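You operate a simulated robot arm through the tools that you are given. There is no shell and no other tool. Be economical: measure what you need, move in short steps, check, and stop when the job is done.

You are at the controls of a simulated two-armed robot. One attempt, no reset.

TASK
Change the banding unit over to 30 mm band at tension 3.
Fine: switch it off first and on again last; start no band.

Only the result counts: the job must be done as asked and must still hold three seconds after the hand-in. Knocking over, shifting, dropping, spilling or breaking anything else fails it.

THE ROBOT
Two 7-joint arms with fingered hands on one trunk that stands fixed in place. Base frame: the origin is at the foot of the trunk, x ahead of it, y to its left, z up. Readings come in m, rad, newtons and seconds.
The left shoulder is at [0.02, 0.269, 1.197], the right one opposite. Payload 5 kg a hand.
The TCP of each hand is the grasp point between the finger pads, 0.042 m short of the fingertips. In the tool frame z runs along the fingers and y along their closing line. Largest opening 0.208 m; the body of the gripper starts 0.119 m behind the TCP. The gripper is a hand of 4 fingers: y runs from the thumb to the fingers, the wrist lies at [0, 0, -0.317] in the tool frame, and closing takes about 1.5 s.
Orientation is that of the tool frame in the base frame, as a unit quaternion [w, x, y, z]. With the fingers straight down and closing along the base's y, the tool's x points along the base's -x, its y along +y and its z along -z.

THE INTERFACE
- The arms move only by the tool drive_tool. It takes "left_targets", "right_targets" or both (then of equal length, played together; a hand with none holds still); each is a list of rows, each a list of 3 entries, a list of its own where there are three numbers: the shift along the tool's x, y, z in cm, then the turn, a rotation vector about the tool's x, y, z in degrees, then the finger opening in cm, from 0 to 20.8. In form: [[[tx, ty, tz], [ax, ay, az], grip], ...]. A call has 1 to 20 rows; each row shifts and turns the commanded pose from where the row before left it, along the tool's axes as they then stand. Each row takes 0.2 s and may step no farther than 0.05 m and 0.15 rad from the row before; otherwise, or with a gripper value out of range, the whole call is refused. A pose out of reach is approached as far as the arm can. The call stops where the force on the tool passes 90 N (or 10 N more than at its start, if that is more) or the arm is blocked; 0.2 s more then pass. The fingers move at their own pace (about 0.153 m/s each) and stop on an object; they squeeze with about 29 N. The grip force told is the motor's: it shows also when the fingers shut on nothing. Time passes only in rows, and 0.2 s behind the last, so rows that do not move let the fingers close. The reply holds the time, the measured pose of the TCP, the force on the tool along the base axes, the opening and the grip force, in the units named above and with some noise, with the torque about the TCP (base axes, N m) and any sound that the robot's microphone picked up, and new pictures: "show" is both (left out), scene, wrist or none (wrist: the cameras of the hands that moved).
- Cameras (640 x 400 px; columns grow to the right, rows downward): "scene" is now at [0.1525, 0.0622, 1.4728]; the picture's right is [0.62, -0.78, 0.00], its down [-0.41, -0.32, -0.86] and it looks along [0.67, 0.53, -0.52] (base axes); focal length 352 px, centre (320, 200). "left" rides on the left gripper at [-0.093, 0.001, -0.146] in its tool frame; the picture's right is [-0.01, -1.00, 0.00], its down [0.84, -0.01, -0.54] and it looks along [0.54, -0.01, 0.84] (tool axes); focal length 280 px, centre (320, 200). "right" rides on the right gripper at [0.094, 0.001, -0.146] in its tool frame; the picture's right is [-0.01, 1.00, 0.00], its down [-0.84, -0.01, -0.54] and it looks along [-0.54, -0.01, 0.84] (tool axes); focal length 280 px, centre (320, 200). There is no depth. A picture from a camera that has moved, and an enlarged one, comes with that camera's place and axes in the base frame and with its lens. The place of the scene camera against the robot may be out by one fixed shift of up to 0.018 m in any direction.
- raise_lower(by): slides the trunk up (or, below 0, down) by that many m; the arms and the scene camera ride with it, the base frame stays. It gives what a move gives, with no picture.
- hand_shape(shape, hand): the hand has 4 fingers and takes this shape, open, in about a second: jaw (thumb against the fingers, like two jaws); tri (thumb and two fingers); tip (a fingertip pinch); poke (one finger out to press); point (the index stretched); flat (the hand flat); cup (the hand cupped); fist (a fist). The gripper value then closes the fingers along that shape, each until it touches; the sizes above hold for jaw. It gives what a move gives, with no picture.
- turn_head(pan, tilt): turns the head with the scene camera to pan (to the left, within 1.396 rad either way) and tilt (down, from -0.506 to 1.204), counted from straight ahead of the robot. It gives what a move gives, and a new picture of the scene camera.
- close_up(camera, box): a new picture of the part [left, top, right, bottom] of that camera's present view, enlarged. The clock stands still meanwhile.
- job_done(): hands the job in; it is judged then, once.

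Work in short steps. Places have to be worked out from the pictures, the camera data and where the tool is seen: move nearer, look again, correct. Check each grasp and each placing, and mend what went wrong. You have 120 turns and 200 pictures in all, those below and enlarged ones among them. Open the grippers and draw the arms clear of the work before you hand the job in, unless the task says otherwise; then end with one line.

The tools are called by a JSON object that holds its "method" and its "body". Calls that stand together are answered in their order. drive_tool: Moves the arms, as the interface text tells. Its arguments: {"type":"object","properties":{"left_targets":{"type":"array"},"right_targets":{"type":"array"},"show":{"type":"string","enum":["both","scene","wrist","none"]}},"required":[]} The other tools are called the same way: raise_lower (by) slides the trunk up or down; hand_shape (shape, hand) gives the hand a shape; turn_head (pan, tilt) turns the head that bears the scene camera; close_up (camera, box) takes an enlarged picture of a part of a camera's view; job_done () hands the job in.

At the start:

```text
clock: 0.0
left_ee_pos: [0.4714, 0.799, 1.1951]
left_tcp_rot: [0.0, -0.299, 0.954, 0.0]
left_contact_force: [-1.0, 0.1, 0.6]
left_torque: [0.01, -0.02, -0.01]
left_grip_width: 0.2077
left_grasp_force: 0.2
left_shape: jaw
right_ee_pos: [0.4491, 0.1287, 1.2286]
right_tcp_rot: [-0.001, -0.298, 0.955, 0.0]
right_contact_force: [0.6, -0.3, -0.1]
right_torque: [0.02, 0.0, -0.04]
right_grip_width: 0.208
right_grasp_force: 0.2
right_shape: jaw
trunk travel left (down, up): [-0.575, 0.046]
head pan, tilt: [0.668, 0.545]
```

scene: 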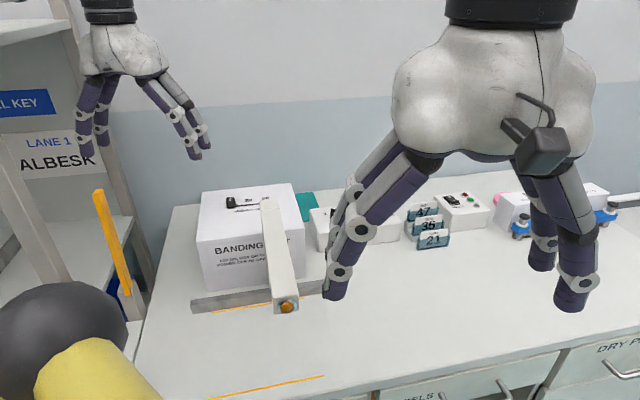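
right: 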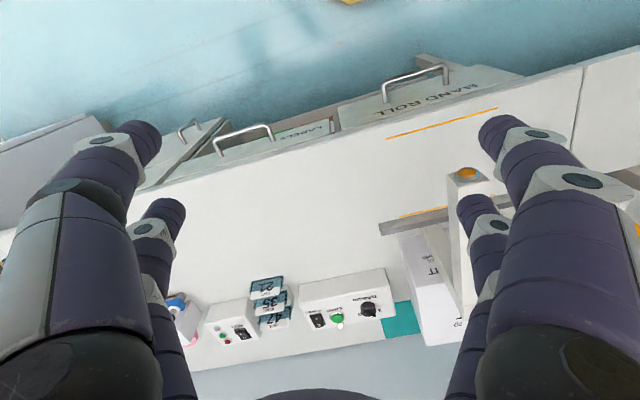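
left: 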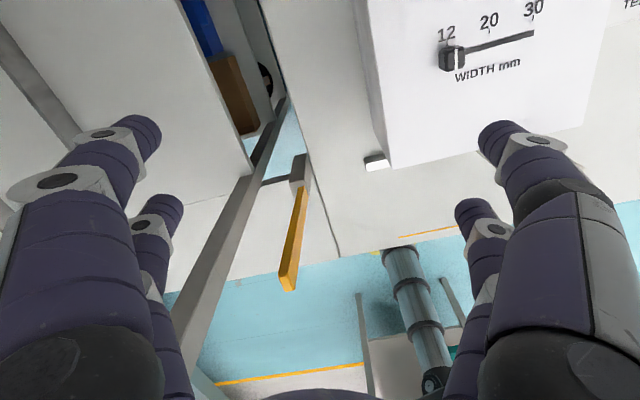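

The unit shows a width slider on top (12/20/30) and a control box with a rocker, green button and knob nearby. I take enlarged views to read the labels.

{"method": "close_up", "body": {"camera": "right", "box": [160, 240, 480, 400]}}

{"method": "close_up", "body": {"camera": "left", "box": [340, 0, 640, 190]}}

{"method": "close_up", "body": {"camera": "scene", "box": [180, 170, 500, 320]}}

```text
2.00 times, centred on (320, 320) of right
camera zoom: at [0.3706, 0.0769, 1.3746], right [-0.56, 0.83, 0.0], down [0.7, 0.47, 0.54], along [0.45, 0.3, -0.84], focal length 561 px, centre (320, -40)
```

zoom: 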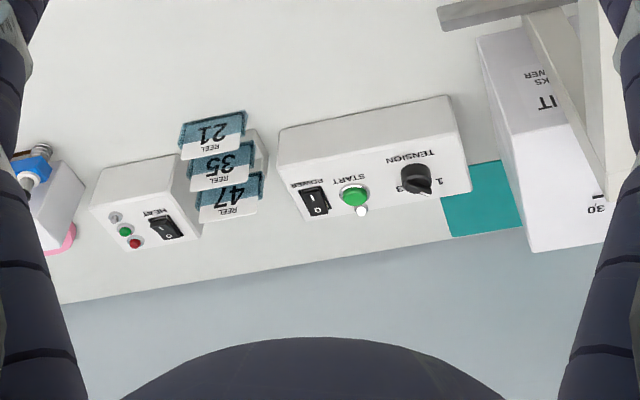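

```text
2.11 times, centred on (490, 95) of left
camera zoom: at [0.5462, 0.8534, 1.3415], right [0.58, -0.81, 0.0], down [-0.69, -0.49, 0.54], along [-0.44, -0.31, -0.84], focal length 590 px, centre (-38, 421)
```

zoom: 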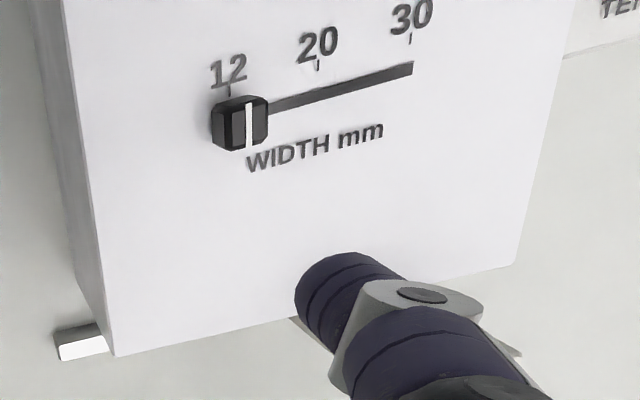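

```text
2.00 times, centred on (340, 245) of scene
camera zoom: at [0.1525, 0.0622, 1.4728], right [0.62, -0.78, 0.0], down [-0.41, -0.32, -0.86], along [0.67, 0.53, -0.52], focal length 705 px, centre (280, 110)
```

zoom: 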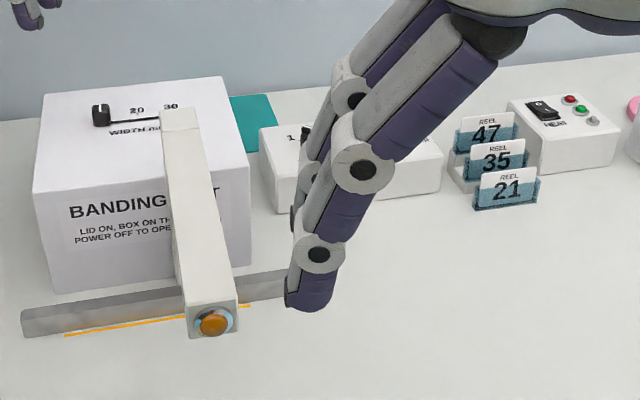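

The box with POWER rocker, START and TENSION knob is the banding control; a second box is HEAT (not mine). I pull the right hand back out of the scene view in steps of 4 cm so I can see the control box, and look again.

{"method": "drive_tool", "body": {"right_targets": [[[2.5, -4, 0], [0, 0, 0], 20.8], [[2.5, -4, 0], [0, 0, 0], 20.8], [[2.5, -4, 0], [0, 0, 0], 20.8], [[2.5, -4, 0], [0, 0, 0], 20.8], [[2.5, -4, 0], [0, 0, 0], 20.8], [[0, -4, 0], [0, 0, 0], 20.8], [[0, -4, 0], [0, 0, 0], 20.8]], "show": "scene"}}

```text
clock: 1.6
left_ee_pos: [0.4717, 0.7976, 1.1966]
left_tcp_rot: [0.001, -0.297, 0.955, 0.002]
left_contact_force: [0.6, -1.5, 0.6]
left_torque: [0.2, 0.05, 0.0]
left_grip_width: 0.2079
left_grasp_force: 0.0
left_shape: jaw
right_ee_pos: [0.5048, -0.1731, 1.2295]
right_tcp_rot: [0.001, -0.297, 0.955, 0.0]
right_contact_force: [0.3, -0.5, -0.1]
right_torque: [0.19, 0.05, -0.05]
right_grip_width: 0.208
right_grasp_force: 0.1
right_shape: jaw
trunk travel left (down, up): [-0.575, 0.046]
head pan, tilt: [0.668, 0.545]
camera scene: at [0.1528, 0.0603, 1.4729], right [0.62, -0.78, 0.0], down [-0.41, -0.32, -0.86], along [0.67, 0.53, -0.52], focal length 352 px, centre (320, 200)
```

scene: 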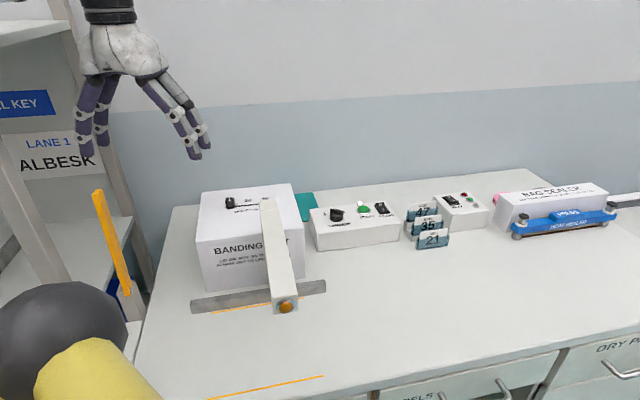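

The control box is clear now; I enlarge it and the unit.

{"method": "close_up", "body": {"camera": "scene", "box": [300, 180, 410, 250]}}

{"method": "close_up", "body": {"camera": "scene", "box": [190, 175, 330, 320]}}

```text
5.71 times, centred on (355, 215) of scene
camera zoom: at [0.1528, 0.0603, 1.4729], right [0.62, -0.78, 0.0], down [-0.41, -0.32, -0.86], along [0.67, 0.53, -0.52], focal length 2014 px, centre (120, 114)
```

zoom: 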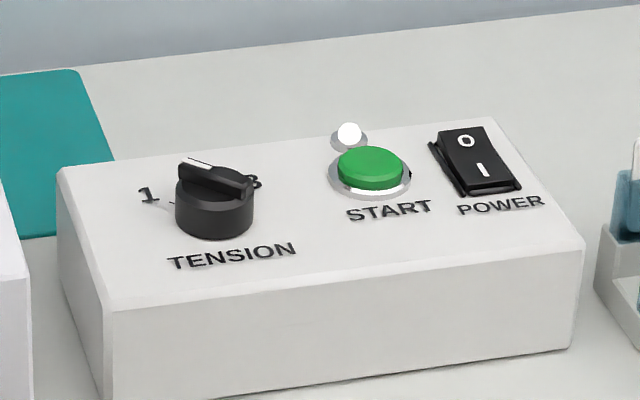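

```text
2.76 times, centred on (260, 248) of scene
camera zoom: at [0.1528, 0.0603, 1.4729], right [0.62, -0.78, 0.0], down [-0.41, -0.32, -0.86], along [0.67, 0.53, -0.52], focal length 972 px, centre (486, 69)
```

zoom: 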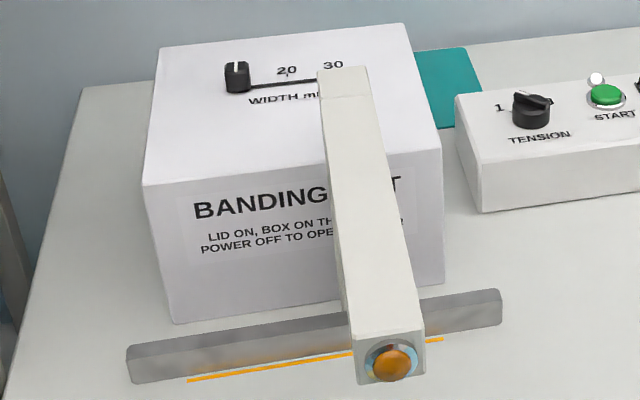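

The knob (1–3) is around (0.86, 0.56, 0.90), the POWER rocker around (0.97, 0.47, 0.89), table near z 0.83; only the left arm can reach. I move the left hand, high, across to look at the control box from above.

{"method": "drive_tool", "body": {"left_targets": [[[-1.15, -3.75, 0], [0, 0, 0], 20.8], [[-1.15, -3.75, 0], [0, 0, 0], 20.8], [[-1.15, -3.75, 0], [0, 0, 0], 20.8], [[-1.15, -3.75, 0], [0, 0, 0], 20.8], [[-1.15, -3.75, 0], [0, 0, 0], 20.8], [[-1.15, -3.75, 0], [0, 0, 0], 20.8], [[-1.15, -3.75, 0], [0, 0, 0], 20.8], [[-1.15, -3.75, 0], [0, 0, 0], 20.8], [[-1.15, -3.75, 0], [0, 0, 0], 20.8]]}}

```text
clock: 3.6
left_ee_pos: [0.7511, 0.5796, 1.1946]
left_tcp_rot: [0.0, -0.298, 0.955, 0.001]
left_contact_force: [0.7, -0.6, -0.2]
left_torque: [0.08, 0.09, -0.02]
left_grip_width: 0.2077
left_grasp_force: 0.1
left_shape: jaw
right_ee_pos: [0.5044, -0.1728, 1.2282]
right_tcp_rot: [0.0, -0.298, 0.955, 0.001]
right_contact_force: [0.2, 0.5, -0.9]
right_torque: [0.1, 0.14, -0.01]
right_grip_width: 0.2081
right_grasp_force: 0.0
right_shape: jaw
trunk travel left (down, up): [-0.575, 0.046]
head pan, tilt: [0.668, 0.545]
camera scene: at [0.1537, 0.0613, 1.4727], right [0.62, -0.78, 0.0], down [-0.41, -0.32, -0.86], along [0.67, 0.53, -0.52], focal length 352 px, centre (320, 200)
camera left: at [0.8262, 0.6331, 1.3415], right [0.58, -0.81, 0.0], down [-0.69, -0.49, 0.54], along [-0.44, -0.31, -0.84], focal length 280 px, centre (320, 200)
```

scene: 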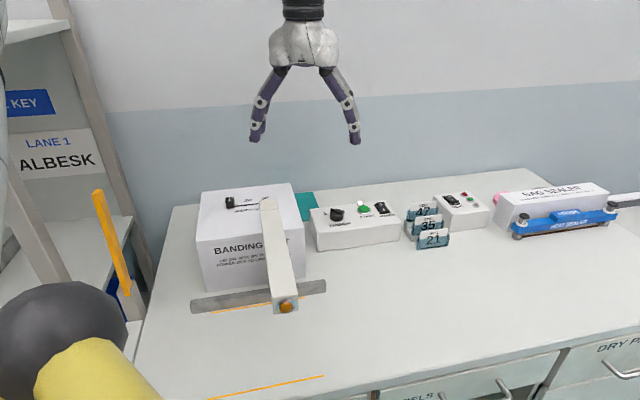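
left: 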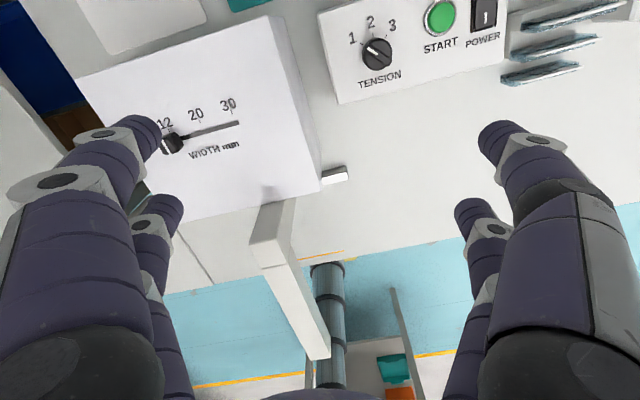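

Good overhead view of both; I enlarge the knob area.

{"method": "close_up", "body": {"camera": "left", "box": [310, 0, 530, 110]}}

{"method": "close_up", "body": {"camera": "left", "box": [70, 20, 350, 220]}}

{"method": "close_up", "body": {"camera": "scene", "box": [300, 180, 410, 250]}}

```text
2.91 times, centred on (420, 55) of left
camera zoom: at [0.8262, 0.6331, 1.3415], right [0.58, -0.81, 0.0], down [-0.69, -0.49, 0.54], along [-0.44, -0.31, -0.84], focal length 816 px, centre (29, 622)
```

zoom: 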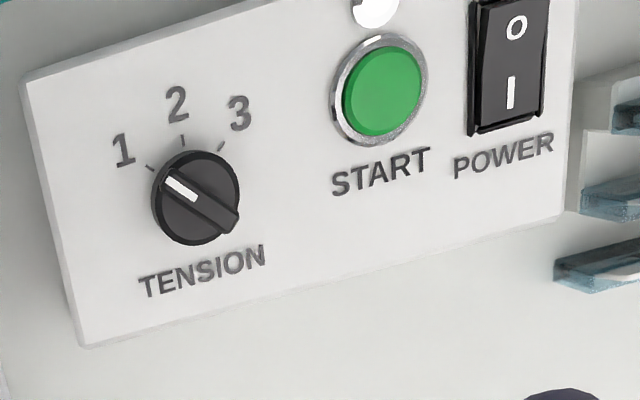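

```text
2.00 times, centred on (210, 120) of left
camera zoom: at [0.8262, 0.6331, 1.3415], right [0.58, -0.81, 0.0], down [-0.69, -0.49, 0.54], along [-0.44, -0.31, -0.84], focal length 561 px, centre (540, 360)
```

zoom: 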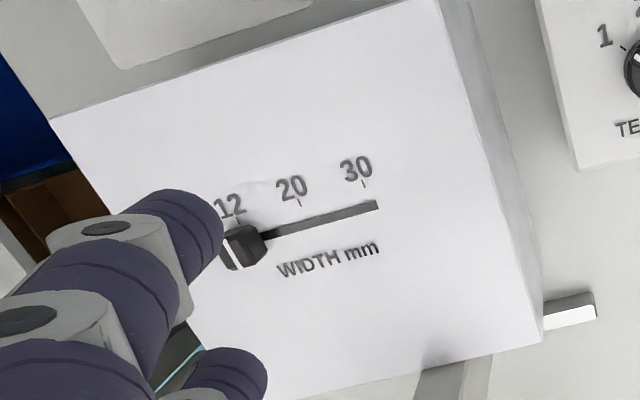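

```text
5.71 times, centred on (355, 215) of scene
camera zoom: at [0.1537, 0.0613, 1.4727], right [0.62, -0.78, 0.0], down [-0.41, -0.32, -0.86], along [0.67, 0.53, -0.52], focal length 2014 px, centre (120, 114)
```

zoom: 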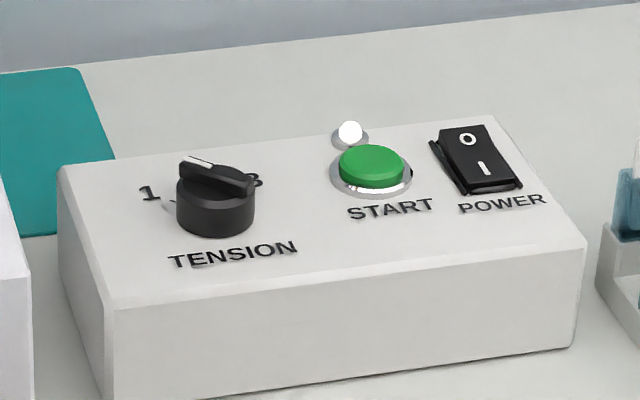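

Triangulated: knob ≈(0.842, 0.547, 0.90), rocker centre ≈(0.964, 0.466, 0.895) with O at the far end (0.974, 0.475), START ≈(0.924, 0.506), slider handle ≈(0.603, 0.714, 0.99), slot end ≈(0.674, 0.656). I shape the left hand to poke for the rocker and look at it.

{"method": "hand_shape", "body": {"hand": "left", "shape": "poke"}}

{"method": "drive_tool", "body": {"left_targets": [[[0, 0, 0], [0, 0, 0], 20.8]]}}

```text
clock: 4.5
left_ee_pos: [0.7494, 0.5809, 1.1955]
left_tcp_rot: [0.0, -0.297, 0.955, 0.0]
left_contact_force: [-0.7, 1.5, 0.3]
left_torque: [0.0, -0.01, -0.01]
left_grip_width: 0.0001
left_grasp_force: 0.2
left_shape: poke
right_ee_pos: [0.5041, -0.171, 1.2294]
right_tcp_rot: [0.0, -0.297, 0.955, 0.0]
right_contact_force: [0.2, 0.2, 0.4]
right_torque: [0.0, -0.04, 0.01]
right_grip_width: 0.2078
right_grasp_force: 0.1
right_shape: jaw
trunk travel left (down, up): [-0.575, 0.046]
head pan, tilt: [0.668, 0.545]
```

```text
clock: 4.9
left_ee_pos: [0.749, 0.5802, 1.196]
left_tcp_rot: [-0.001, -0.297, 0.955, 0.0]
left_contact_force: [-0.2, 1.0, -0.4]
left_torque: [0.0, 0.01, 0.0]
left_grip_width: 0.0002
left_grasp_force: 0.0
left_shape: poke
right_ee_pos: [0.5038, -0.1704, 1.2289]
right_tcp_rot: [0.001, -0.298, 0.955, 0.0]
right_contact_force: [-0.6, -1.0, -0.5]
right_torque: [-0.02, -0.04, -0.04]
right_grip_width: 0.2079
right_grasp_force: 0.1
right_shape: jaw
trunk travel left (down, up): [-0.575, 0.046]
head pan, tilt: [0.668, 0.545]
camera scene: at [0.1525, 0.0622, 1.4728], right [0.62, -0.78, 0.0], down [-0.41, -0.32, -0.86], along [0.67, 0.53, -0.52], focal length 352 px, centre (320, 200)
camera left: at [0.8247, 0.6342, 1.3422], right [0.58, -0.81, 0.0], down [-0.69, -0.49, 0.54], along [-0.44, -0.31, -0.84], focal length 280 px, centre (320, 200)
```

scene: 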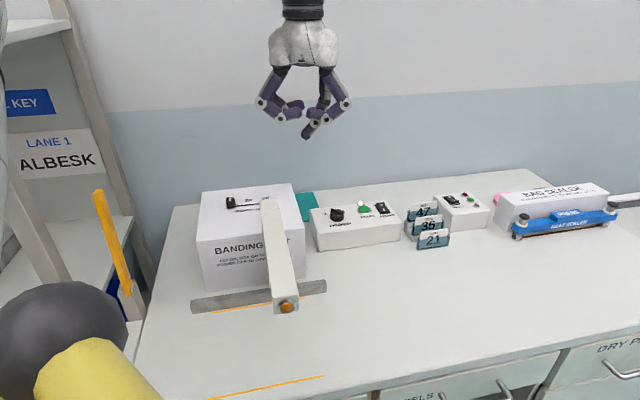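
left: 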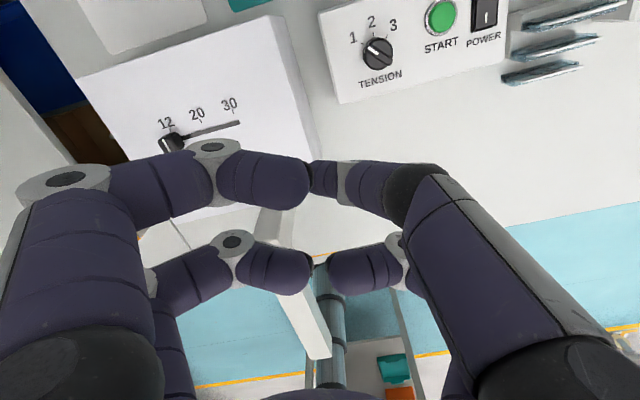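

I enlarge the hand to see which finger is out and where its tip lies.

{"method": "close_up", "body": {"camera": "scene", "box": [240, 30, 380, 150]}}

{"method": "close_up", "body": {"camera": "left", "box": [140, 120, 500, 340]}}

```text
3.33 times, centred on (310, 90) of scene
camera zoom: at [0.1525, 0.0622, 1.4728], right [0.62, -0.78, 0.0], down [-0.41, -0.32, -0.86], along [0.67, 0.53, -0.52], focal length 1175 px, centre (353, 567)
```

zoom: 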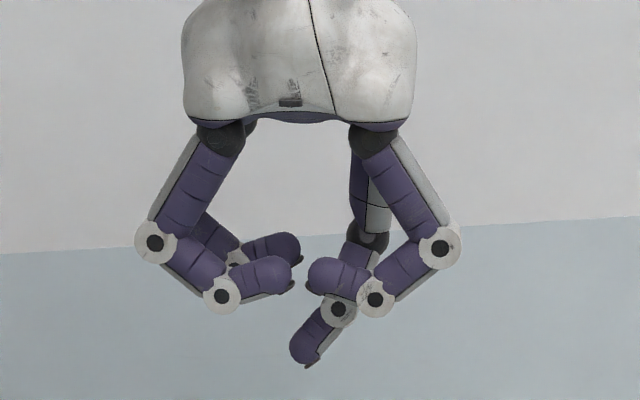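

```text
1.78 times, centred on (320, 230) of left
camera zoom: at [0.8247, 0.6342, 1.3422], right [0.58, -0.81, 0.0], down [-0.69, -0.49, 0.54], along [-0.44, -0.31, -0.84], focal length 498 px, centre (320, 147)
```

zoom: 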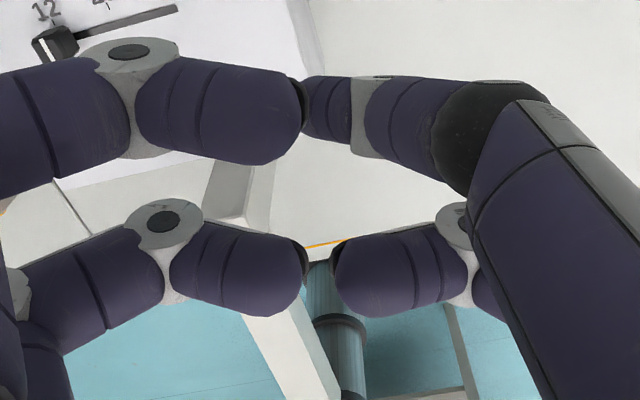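

The extended finger's tip lies about on the tool axis, ~4 cm beyond the TCP. I tilt the hand 24° forward for reach and go to about 6 cm above the O end of the rocker.

{"method": "drive_tool", "body": {"left_targets": [[[0, 0, 0], [0, -8, 0], 0], [[0, 0, 0], [0, -8, 0], 0], [[0, 0, 0], [0, -8, 0], 0], [[-0.226, -2.675, 2.77], [0, 0, 0], 0], [[-0.226, -2.675, 2.77], [0, 0, 0], 0], [[-0.226, -2.675, 2.77], [0, 0, 0], 0], [[-0.226, -2.675, 2.77], [0, 0, 0], 0], [[-0.226, -2.675, 2.77], [0, 0, 0], 0], [[-0.226, -2.675, 2.77], [0, 0, 0], 0], [[-0.226, -2.675, 2.77], [0, 0, 0], 0], [[-0.226, -2.675, 2.77], [0, 0, 0], 0], [[0, 0, 0], [0, 0, 0], 0]]}}

```text
clock: 7.5
left_ee_pos: [0.9566, 0.4682, 1.0008]
left_tcp_rot: [0.2, -0.291, 0.933, 0.06]
left_contact_force: [0.2, -0.6, 0.7]
left_torque: [0.07, -0.01, 0.02]
left_grip_width: 0.0
left_grasp_force: 0.1
left_shape: poke
right_ee_pos: [0.504, -0.1694, 1.2306]
right_tcp_rot: [0.001, -0.297, 0.955, 0.0]
right_contact_force: [-0.5, 0.1, 0.4]
right_torque: [0.06, -0.04, 0.01]
right_grip_width: 0.2079
right_grasp_force: 0.0
right_shape: jaw
trunk travel left (down, up): [-0.575, 0.046]
head pan, tilt: [0.668, 0.545]
camera scene: at [0.1521, 0.062, 1.4731], right [0.62, -0.78, 0.0], down [-0.41, -0.32, -0.86], along [0.67, 0.53, -0.52], focal length 352 px, centre (320, 200)
camera left: at [0.976, 0.484, 1.173], right [0.58, -0.82, 0.01], down [-0.81, -0.57, 0.15], along [-0.11, -0.09, -0.99], focal length 280 px, centre (320, 200)
```

scene: 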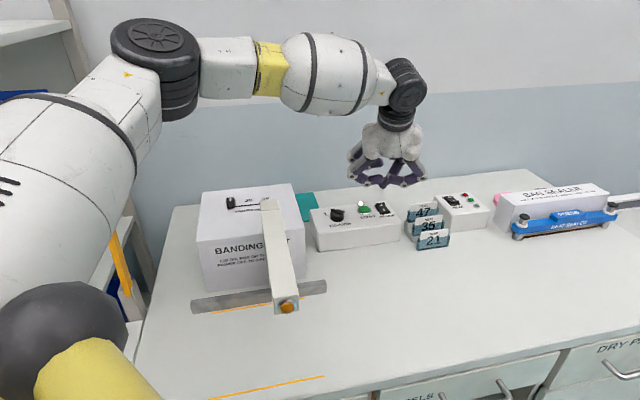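
left: 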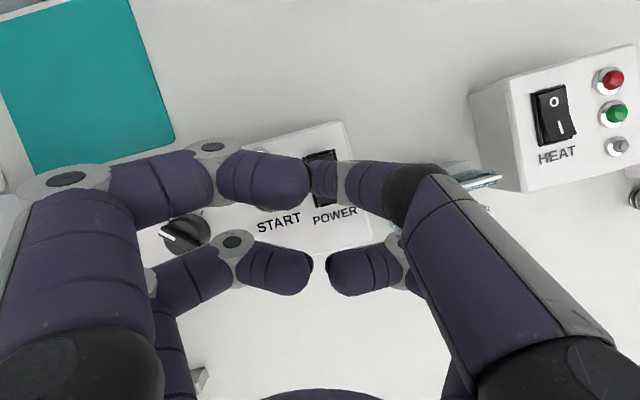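

Now above the rocker; enlarge to check alignment.

{"method": "close_up", "body": {"camera": "left", "box": [230, 110, 410, 230]}}

{"method": "close_up", "body": {"camera": "scene", "box": [330, 140, 440, 230]}}

```text
3.33 times, centred on (320, 170) of left
camera zoom: at [0.976, 0.484, 1.173], right [0.58, -0.82, 0.01], down [-0.81, -0.57, 0.15], along [-0.11, -0.09, -0.99], focal length 935 px, centre (320, 300)
```

zoom: 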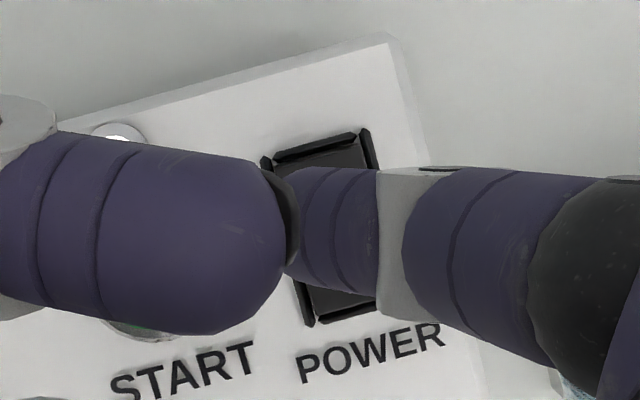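

```text
4.44 times, centred on (385, 185) of scene
camera zoom: at [0.1521, 0.062, 1.4731], right [0.62, -0.78, 0.0], down [-0.41, -0.32, -0.86], along [0.67, 0.53, -0.52], focal length 1567 px, centre (31, 267)
```

zoom: 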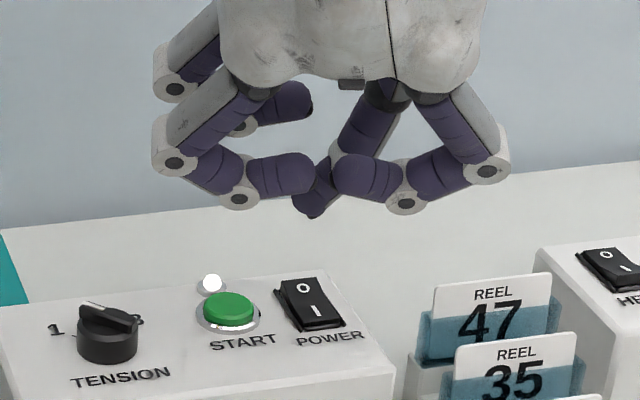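

The fingertip is about 5 cm above the rocker, slightly short. I correct ~7 mm forward and go down 4 cm.

{"method": "drive_tool", "body": {"left_targets": [[[0.1, 0, 1.6], [0, 0, 0], 0], [[0.45, 0, 1.2], [0, 0, 0], 0], [[0.42, 0, 1.15], [0, 0, 0], 0], [[0, 0, 0], [0, 0, 0], 0]], "show": "none"}}

{"method": "close_up", "body": {"camera": "scene", "box": [330, 150, 440, 240]}}

{"method": "close_up", "body": {"camera": "left", "box": [230, 90, 410, 230]}}

```text
clock: 8.5
left_ee_pos: [0.9532, 0.4753, 0.9642]
left_tcp_rot: [0.2, -0.291, 0.934, 0.06]
left_contact_force: [-0.1, -0.5, -0.2]
left_torque: [0.01, -0.03, 0.01]
left_grip_width: 0.0
left_grasp_force: 0.2
left_shape: poke
left hand out of reach, approached as far as the arm can: row 1, 2, 3
right_ee_pos: [0.5041, -0.1704, 1.2285]
right_tcp_rot: [0.0, -0.297, 0.955, 0.001]
right_contact_force: [0.1, -0.3, -0.3]
right_torque: [0.04, 0.02, 0.06]
right_grip_width: 0.2079
right_grasp_force: 0.1
right_shape: jaw
trunk travel left (down, up): [-0.575, 0.046]
head pan, tilt: [0.668, 0.545]
```

```text
4.44 times, centred on (385, 195) of scene
camera zoom: at [0.1526, 0.0622, 1.4728], right [0.62, -0.78, 0.0], down [-0.41, -0.32, -0.86], along [0.67, 0.53, -0.52], focal length 1567 px, centre (31, 222)
```

zoom: 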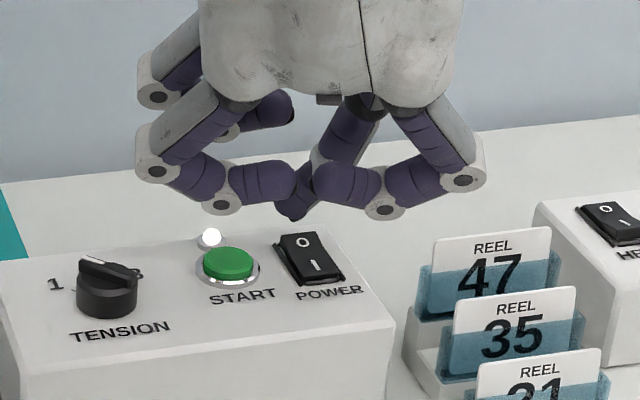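

```text
2.86 times, centred on (320, 160) of left
camera zoom: at [0.9721, 0.4911, 1.1349], right [0.58, -0.82, 0.01], down [-0.81, -0.57, 0.15], along [-0.12, -0.09, -0.99], focal length 801 px, centre (320, 314)
```

zoom: 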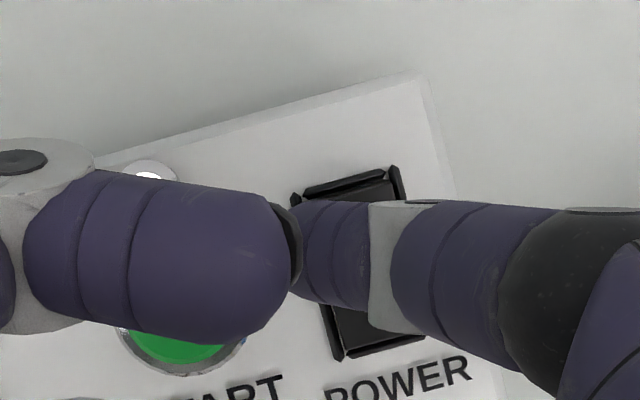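

The arm ran out of reach at this tilt (it stopped a bit high, no contact). I raise slightly, tilt 8° more and come back above the O end.

{"method": "drive_tool", "body": {"left_targets": [[[-0.81, 0, -1.83], [0, 0, 0], 0], [[0, 0, 0], [0, -8, 0], 0], [[0.66, 0, 1.06], [0, 0, 0], 0], [[0, 0, 0], [0, 0, 0], 0]], "show": "none"}}

{"method": "close_up", "body": {"camera": "scene", "box": [330, 150, 440, 240]}}

{"method": "close_up", "body": {"camera": "left", "box": [230, 90, 410, 230]}}

```text
clock: 9.5
left_ee_pos: [0.9527, 0.4756, 0.9715]
left_tcp_rot: [0.264, -0.287, 0.917, 0.083]
left_contact_force: [0.0, 0.2, -0.6]
left_torque: [0.01, 0.02, 0.01]
left_grip_width: 0.0002
left_grasp_force: 0.0
left_shape: poke
right_ee_pos: [0.5033, -0.171, 1.229]
right_tcp_rot: [0.0, -0.298, 0.955, 0.001]
right_contact_force: [-0.2, -0.2, 1.2]
right_torque: [0.03, -0.01, 0.01]
right_grip_width: 0.2081
right_grasp_force: 0.1
right_shape: jaw
trunk travel left (down, up): [-0.575, 0.046]
head pan, tilt: [0.668, 0.545]
```

```text
4.44 times, centred on (385, 195) of scene
camera zoom: at [0.1523, 0.062, 1.473], right [0.62, -0.78, 0.0], down [-0.41, -0.32, -0.86], along [0.67, 0.53, -0.52], focal length 1567 px, centre (31, 222)
```

zoom: 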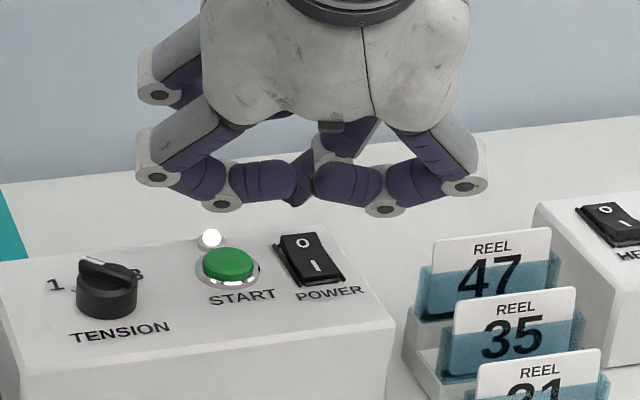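

```text
2.86 times, centred on (320, 160) of left
camera zoom: at [0.9522, 0.4768, 1.1445], right [0.58, -0.82, 0.01], down [-0.82, -0.58, 0.01], along [0.0, -0.01, -1.0], focal length 801 px, centre (320, 314)
```

zoom: 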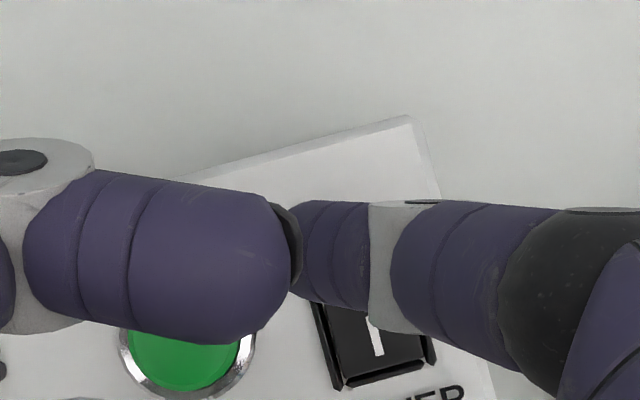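

Tip is ~1 cm left of the rocker's O end and ~3 cm above it. I shift 0.9 cm to the right and descend in small steps, watching force.

{"method": "drive_tool", "body": {"left_targets": [[[0, -0.9, 0], [0, 0, 0], 0], [[0.42, 0, 0.68], [0, 0, 0], 0], [[0.32, 0, 0.51], [0, 0, 0], 0], [[0, 0, 0], [0, 0, 0], 0]], "show": "none"}}

{"method": "close_up", "body": {"camera": "scene", "box": [330, 150, 440, 240]}}

{"method": "close_up", "body": {"camera": "left", "box": [230, 90, 410, 230]}}

```text
clock: 10.5
left_ee_pos: [0.9587, 0.4701, 0.9563]
left_tcp_rot: [0.264, -0.287, 0.917, 0.084]
left_contact_force: [-1.2, 0.2, 1.0]
left_torque: [-0.03, -0.02, 0.02]
left_grip_width: 0.0
left_grasp_force: 0.3
left_shape: poke
right_ee_pos: [0.5038, -0.1702, 1.2289]
right_tcp_rot: [-0.001, -0.298, 0.955, 0.0]
right_contact_force: [-0.5, -0.2, -0.3]
right_torque: [0.0, 0.02, -0.01]
right_grip_width: 0.2081
right_grasp_force: 0.1
right_shape: jaw
trunk travel left (down, up): [-0.575, 0.046]
head pan, tilt: [0.668, 0.545]
```

```text
4.44 times, centred on (385, 195) of scene
camera zoom: at [0.1525, 0.0624, 1.4728], right [0.62, -0.78, 0.0], down [-0.41, -0.32, -0.86], along [0.67, 0.53, -0.52], focal length 1567 px, centre (31, 222)
```

zoom: 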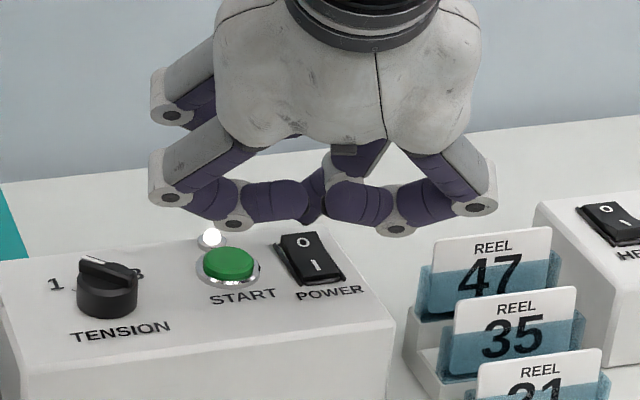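

```text
2.86 times, centred on (320, 160) of left
camera zoom: at [0.9569, 0.4701, 1.1298], right [0.58, -0.82, 0.01], down [-0.82, -0.58, 0.01], along [0.0, -0.01, -1.0], focal length 801 px, centre (320, 314)
```

zoom: 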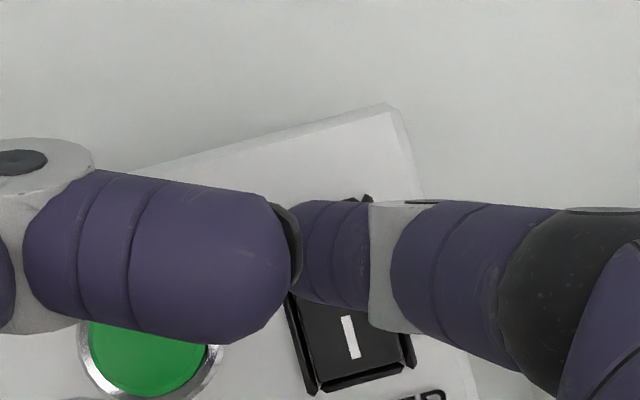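

Alignment looks right. I continue descending in 3 mm steps.

{"method": "drive_tool", "body": {"left_targets": [[[0.16, 0, 0.25], [0, 0, 0], 0], [[0.16, 0, 0.25], [0, 0, 0], 0], [[0.16, 0, 0.25], [0, 0, 0], 0], [[0, 0, 0], [0, 0, 0], 0]], "show": "none"}}

{"method": "close_up", "body": {"camera": "scene", "box": [330, 150, 440, 240]}}

```text
clock: 11.5
left_ee_pos: [0.9566, 0.4686, 0.9466]
left_tcp_rot: [0.264, -0.286, 0.918, 0.082]
left_contact_force: [-0.5, -0.1, -0.5]
left_torque: [0.0, 0.0, -0.05]
left_grip_width: 0.0001
left_grasp_force: 0.0
left_shape: poke
right_ee_pos: [0.5035, -0.1706, 1.2283]
right_tcp_rot: [0.0, -0.297, 0.955, 0.001]
right_contact_force: [0.3, 0.1, 0.6]
right_torque: [0.04, -0.05, -0.03]
right_grip_width: 0.2078
right_grasp_force: 0.1
right_shape: jaw
trunk travel left (down, up): [-0.575, 0.046]
head pan, tilt: [0.668, 0.545]
```

```text
4.44 times, centred on (385, 195) of scene
camera zoom: at [0.1526, 0.0623, 1.4728], right [0.62, -0.78, 0.0], down [-0.41, -0.32, -0.86], along [0.67, 0.53, -0.52], focal length 1567 px, centre (31, 222)
```

zoom: 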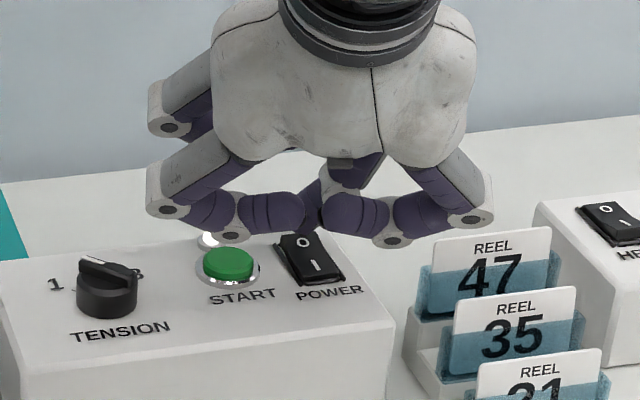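

No contact yet; next 8 mm.

{"method": "drive_tool", "body": {"left_targets": [[[0.08, 0, 0.27], [0, 0, 0], 0], [[0.08, 0, 0.27], [0, 0, 0], 0], [[0.16, 0, 0.25], [0, 0, 0], 0], [[0, 0, 0], [0, 0, 0], 0]], "show": "none"}}

{"method": "close_up", "body": {"camera": "scene", "box": [330, 150, 440, 240]}}

{"method": "close_up", "body": {"camera": "left", "box": [230, 90, 410, 230]}}

```text
clock: 12.5
left_ee_pos: [0.9554, 0.4708, 0.9387]
left_tcp_rot: [0.264, -0.286, 0.918, 0.081]
left_contact_force: [0.1, 0.0, 1.1]
left_torque: [0.0, -0.06, 0.03]
left_grip_width: 0.0
left_grasp_force: 0.1
left_shape: poke
right_ee_pos: [0.5038, -0.1703, 1.2296]
right_tcp_rot: [0.0, -0.297, 0.955, 0.0]
right_contact_force: [0.0, 0.4, -0.1]
right_torque: [0.03, -0.07, 0.01]
right_grip_width: 0.2082
right_grasp_force: 0.0
right_shape: jaw
trunk travel left (down, up): [-0.575, 0.046]
head pan, tilt: [0.668, 0.545]
```

```text
4.44 times, centred on (385, 195) of scene
camera zoom: at [0.1524, 0.0622, 1.4728], right [0.62, -0.78, 0.0], down [-0.41, -0.32, -0.86], along [0.67, 0.53, -0.52], focal length 1567 px, centre (31, 222)
```

zoom: 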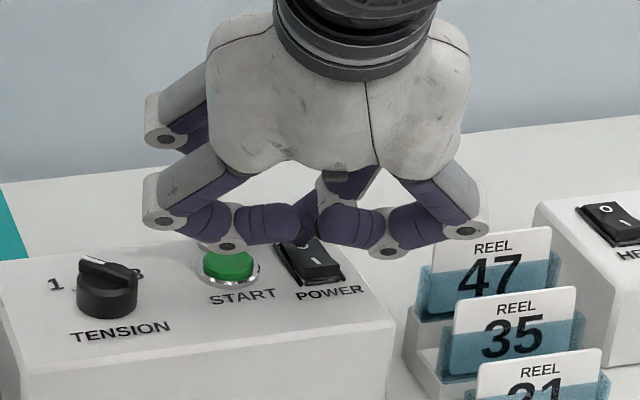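

```text
2.86 times, centred on (320, 160) of left
camera zoom: at [0.9552, 0.4726, 1.1129], right [0.58, -0.82, 0.01], down [-0.82, -0.58, 0.01], along [0.0, -0.01, -1.0], focal length 801 px, centre (320, 314)
```

zoom: 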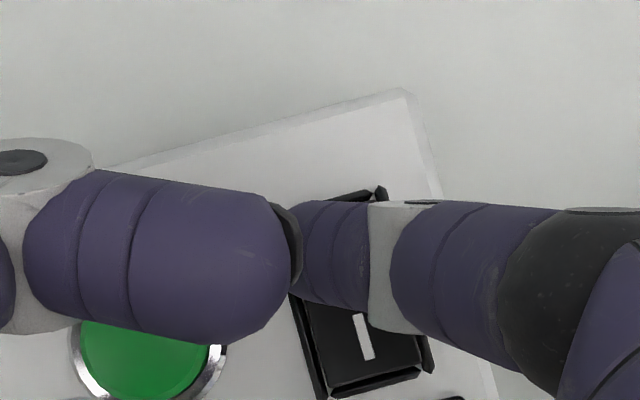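

Still no contact; the tip is ~7 mm left of rocker centre line. Shift right and go down by 2.5 mm steps.

{"method": "drive_tool", "body": {"left_targets": [[[0, -0.7, 0], [0, 0, 0], 0], [[0.1, 0, 0.23], [0, 0, 0], 0], [[0.1, 0, 0.23], [0, 0, 0], 0], [[0.1, 0, 0.23], [0, 0, 0], 0], [[0, 0, 0], [0, 0, 0], 0]], "show": "none"}}

{"method": "close_up", "body": {"camera": "scene", "box": [330, 150, 440, 240]}}

{"method": "close_up", "body": {"camera": "left", "box": [230, 90, 410, 230]}}

```text
clock: 13.7
left_ee_pos: [0.9548, 0.4694, 0.9384]
left_tcp_rot: [0.267, -0.286, 0.917, 0.081]
left_contact_force: [6.2, -2.3, 25.8]
left_torque: [0.06, -0.47, -0.02]
left_grip_width: 0.0001
left_grasp_force: 0.0
left_shape: poke
left hand out of reach, approached as far as the arm can: row 1
right_ee_pos: [0.5024, -0.1716, 1.2289]
right_tcp_rot: [0.0, -0.297, 0.955, 0.0]
right_contact_force: [0.2, 0.0, 0.4]
right_torque: [-0.02, 0.01, 0.01]
right_grip_width: 0.2079
right_grasp_force: 0.0
right_shape: jaw
trunk travel left (down, up): [-0.575, 0.046]
head pan, tilt: [0.668, 0.545]
```

```text
4.44 times, centred on (385, 195) of scene
camera zoom: at [0.1511, 0.0613, 1.4732], right [0.62, -0.78, 0.0], down [-0.4, -0.32, -0.86], along [0.67, 0.53, -0.52], focal length 1567 px, centre (31, 222)
```

zoom: 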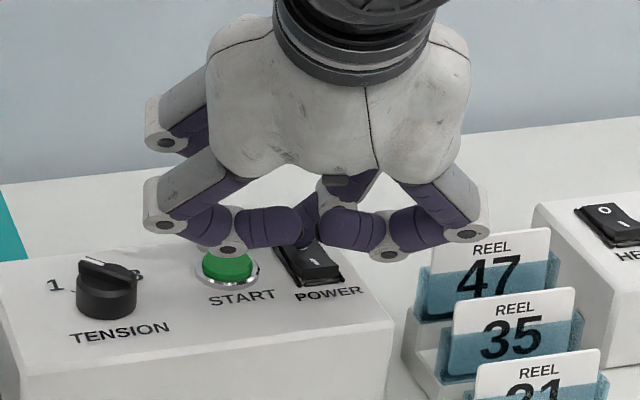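

```text
2.86 times, centred on (320, 160) of left
camera zoom: at [0.9531, 0.4707, 1.1127], right [0.58, -0.82, 0.01], down [-0.82, -0.58, 0.01], along [0.0, -0.01, -1.0], focal length 801 px, centre (320, 314)
```

zoom: 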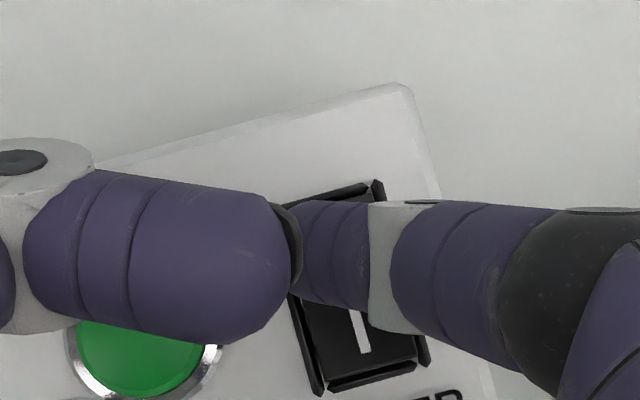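

Contact at 26 N but torque says it lies near the rocker's middle, and the arm is at its reach limit. I back up and try the "point" shape, whose stretched index should reach farther with better clearance.

{"method": "drive_tool", "body": {"left_targets": [[[-1, 0, -2], [0, 0, 0], 0], [[-2, 0, -3], [0, 0, 0], 0], [[-2, 0, -3], [0, 0, 0], 0], [[-2, 0, -3], [0, 0, 0], 0]], "show": "none"}}

{"method": "hand_shape", "body": {"hand": "left", "shape": "point"}}

{"method": "drive_tool", "body": {"left_targets": [[[0, 0, 0], [0, 0, 0], 0]]}}

```text
clock: 14.7
left_ee_pos: [0.9568, 0.4688, 1.0663]
left_tcp_rot: [0.263, -0.286, 0.918, 0.083]
left_contact_force: [-0.5, 0.6, -0.8]
left_torque: [0.09, -0.13, -0.01]
left_grip_width: 0.0
left_grasp_force: 0.1
left_shape: poke
right_ee_pos: [0.5037, -0.1715, 1.2298]
right_tcp_rot: [0.001, -0.298, 0.954, 0.001]
right_contact_force: [-0.9, -0.7, 1.3]
right_torque: [0.06, -0.11, -0.02]
right_grip_width: 0.2076
right_grasp_force: 0.1
right_shape: jaw
trunk travel left (down, up): [-0.575, 0.046]
head pan, tilt: [0.668, 0.545]
```

```text
clock: 15.6
left_ee_pos: [0.9571, 0.469, 1.0639]
left_tcp_rot: [0.264, -0.286, 0.918, 0.082]
left_contact_force: [0.3, -0.5, 0.1]
left_torque: [0.03, 0.0, -0.01]
left_grip_width: 0.202
left_grasp_force: 0.1
left_shape: point
right_ee_pos: [0.5043, -0.1707, 1.2294]
right_tcp_rot: [0.0, -0.298, 0.955, 0.0]
right_contact_force: [-0.1, 0.8, -0.1]
right_torque: [-0.01, 0.04, 0.01]
right_grip_width: 0.2074
right_grasp_force: 0.3
right_shape: jaw
trunk travel left (down, up): [-0.575, 0.046]
head pan, tilt: [0.668, 0.545]
```

```text
clock: 16.0
left_ee_pos: [0.9593, 0.4686, 1.0666]
left_tcp_rot: [0.263, -0.285, 0.918, 0.082]
left_contact_force: [-0.6, 0.5, 0.0]
left_torque: [0.02, -0.01, -0.03]
left_grip_width: 0.2016
left_grasp_force: 0.2
left_shape: point
right_ee_pos: [0.5043, -0.1701, 1.2286]
right_tcp_rot: [0.0, -0.297, 0.955, 0.0]
right_contact_force: [0.4, 0.9, 0.2]
right_torque: [0.0, 0.05, -0.01]
right_grip_width: 0.208
right_grasp_force: 0.1
right_shape: jaw
trunk travel left (down, up): [-0.575, 0.046]
head pan, tilt: [0.668, 0.545]
camera scene: at [0.1528, 0.0623, 1.4728], right [0.62, -0.78, 0.0], down [-0.41, -0.32, -0.86], along [0.67, 0.53, -0.52], focal length 352 px, centre (320, 200)
camera left: at [0.9575, 0.4702, 1.2387], right [0.58, -0.82, 0.01], down [-0.82, -0.58, 0.01], along [0.0, -0.01, -1.0], focal length 280 px, centre (320, 200)
```

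scene: 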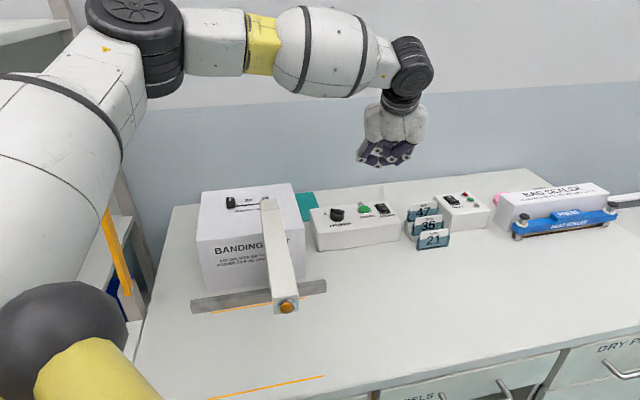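
left: 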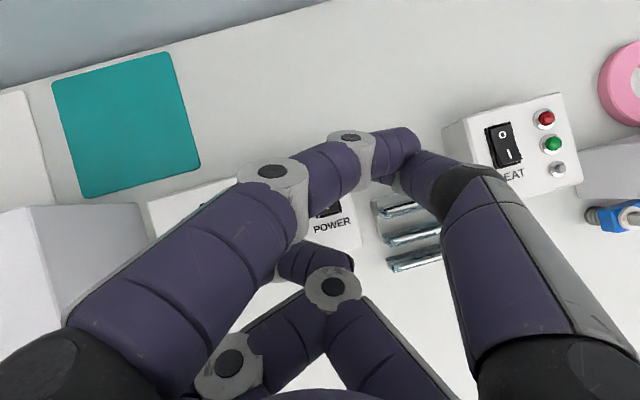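

With grip 0 the point shape is curled; I open it to see the stretched index.

{"method": "drive_tool", "body": {"left_targets": [[[0, 0, 0], [0, 0, 0], 20.8], [[0, 0, 0], [0, 0, 0], 20.8], [[0, 0, 0], [0, 0, 0], 20.8], [[0, 0, 0], [0, 0, 0], 20.8]], "show": "wrist"}}

{"method": "close_up", "body": {"camera": "scene", "box": [330, 80, 450, 180]}}

```text
clock: 17.0
left_ee_pos: [0.957, 0.4679, 1.0661]
left_tcp_rot: [0.262, -0.287, 0.917, 0.082]
left_contact_force: [-0.7, -0.3, 0.5]
left_torque: [0.0, -0.01, -0.03]
left_grip_width: 0.0003
left_grasp_force: 0.1
left_shape: point
right_ee_pos: [0.5048, -0.1716, 1.2294]
right_tcp_rot: [0.001, -0.297, 0.955, 0.0]
right_contact_force: [0.8, 0.0, -0.3]
right_torque: [0.01, 0.01, 0.03]
right_grip_width: 0.2077
right_grasp_force: 0.0
right_shape: jaw
trunk travel left (down, up): [-0.575, 0.046]
head pan, tilt: [0.668, 0.545]
camera left: at [0.9573, 0.4702, 1.2388], right [0.58, -0.82, 0.01], down [-0.82, -0.58, 0.01], along [0.0, -0.01, -1.0], focal length 280 px, centre (320, 200)
```

left: 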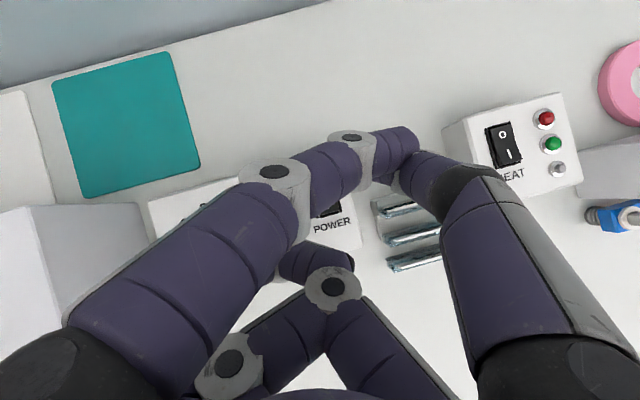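

```text
4.00 times, centred on (390, 130) of scene
camera zoom: at [0.1526, 0.0623, 1.4728], right [0.62, -0.78, 0.0], down [-0.41, -0.32, -0.86], along [0.67, 0.53, -0.52], focal length 1410 px, centre (40, 480)
```

zoom: 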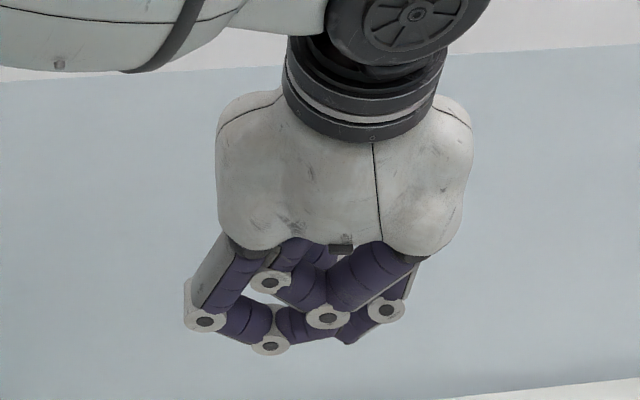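

Point is no better. A closed jaw tilted ~45° makes the near finger pair a compact poker with knuckles well clear of START and the reel cards; I set that.

{"method": "hand_shape", "body": {"hand": "left", "shape": "jaw"}}

{"method": "drive_tool", "body": {"left_targets": [[[-1, 0, -1], [0, -7, 0], 0], [[0, 0, 0], [0, -6, 0], 0], [[0, 0, 0], [0, 0, 0], 0], [[0, 0, 0], [0, 0, 0], 0], [[0, 0, 0], [0, 0, 0], 0], [[0, 0, 0], [0, 0, 0], 0], [[0, 0, 0], [0, 0, 0], 0]], "show": "wrist"}}

{"method": "close_up", "body": {"camera": "scene", "box": [320, 80, 450, 240]}}

```text
clock: 17.9
left_ee_pos: [0.9578, 0.4675, 1.0653]
left_tcp_rot: [0.264, -0.285, 0.918, 0.082]
left_contact_force: [-0.2, -0.4, -0.5]
left_torque: [0.01, 0.02, 0.0]
left_grip_width: 0.2077
left_grasp_force: 0.0
left_shape: jaw
right_ee_pos: [0.5034, -0.1707, 1.2288]
right_tcp_rot: [-0.001, -0.297, 0.955, -0.001]
right_contact_force: [0.4, 0.7, -0.4]
right_torque: [-0.01, -0.01, -0.01]
right_grip_width: 0.2081
right_grasp_force: 0.1
right_shape: jaw
trunk travel left (down, up): [-0.575, 0.046]
head pan, tilt: [0.668, 0.545]
```

```text
clock: 19.5
left_ee_pos: [0.9597, 0.4701, 1.0791]
left_tcp_rot: [0.365, -0.276, 0.882, 0.114]
left_contact_force: [-0.4, 0.6, -0.1]
left_torque: [-0.01, -0.01, -0.01]
left_grip_width: 0.0
left_grasp_force: 28.7
left_shape: jaw
right_ee_pos: [0.5049, -0.1699, 1.2285]
right_tcp_rot: [0.0, -0.298, 0.955, 0.001]
right_contact_force: [-0.4, 0.4, 1.6]
right_torque: [0.02, 0.02, -0.01]
right_grip_width: 0.2078
right_grasp_force: 0.0
right_shape: jaw
trunk travel left (down, up): [-0.575, 0.046]
head pan, tilt: [0.668, 0.545]
camera left: at [0.9268, 0.4496, 1.2489], right [0.58, -0.82, 0.01], down [-0.8, -0.57, -0.22], along [0.18, 0.12, -0.98], focal length 280 px, centre (320, 200)
```

left: 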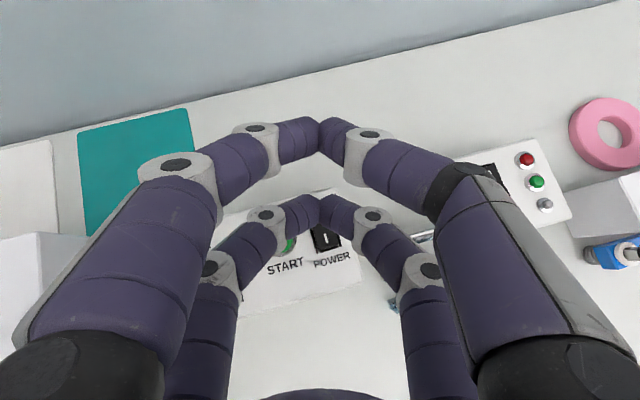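

```text
2.50 times, centred on (385, 160) of scene
camera zoom: at [0.1524, 0.0623, 1.4729], right [0.62, -0.78, 0.0], down [-0.41, -0.32, -0.86], along [0.67, 0.53, -0.52], focal length 881 px, centre (158, 300)
```

zoom: 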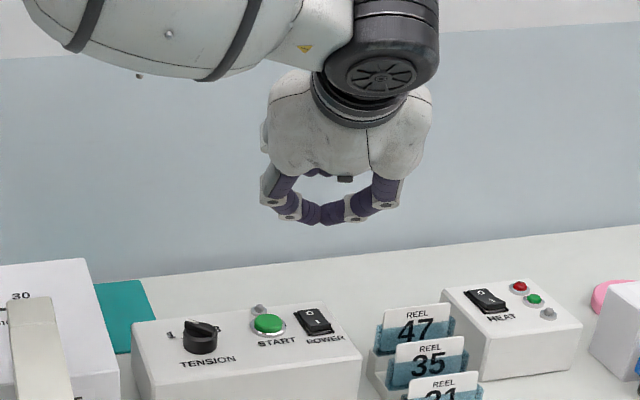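

The white lamp now looks dark – the rocker may already have flipped. I enlarge.

{"method": "close_up", "body": {"camera": "scene", "box": [300, 180, 410, 250]}}

{"method": "close_up", "body": {"camera": "left", "box": [250, 180, 390, 290]}}

```text
5.71 times, centred on (355, 215) of scene
camera zoom: at [0.1524, 0.0623, 1.4729], right [0.62, -0.78, 0.0], down [-0.41, -0.32, -0.86], along [0.67, 0.53, -0.52], focal length 2014 px, centre (120, 114)
```

zoom: 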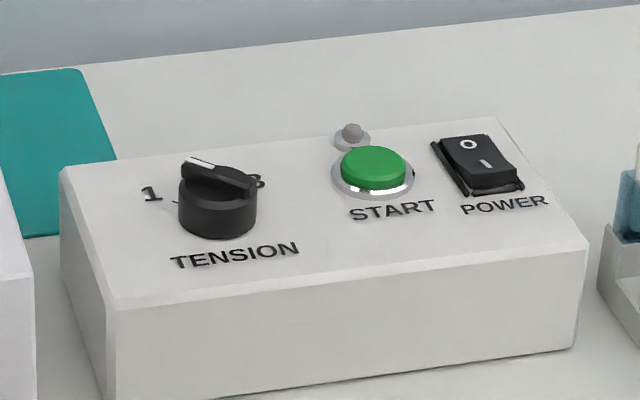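

```text
3.64 times, centred on (320, 235) of left
camera zoom: at [0.9268, 0.4496, 1.2489], right [0.58, -0.82, 0.01], down [-0.8, -0.57, -0.22], along [0.18, 0.12, -0.98], focal length 1020 px, centre (320, 73)
```

zoom: 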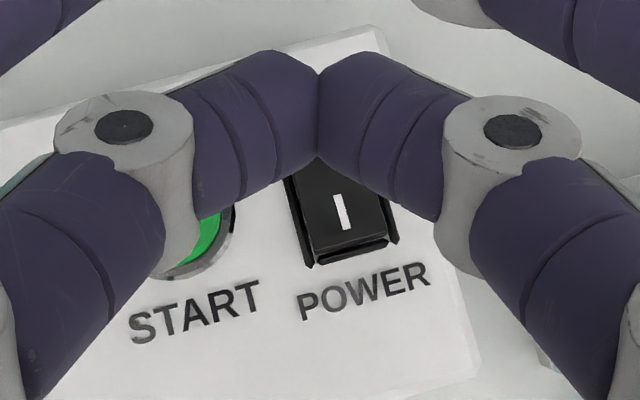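

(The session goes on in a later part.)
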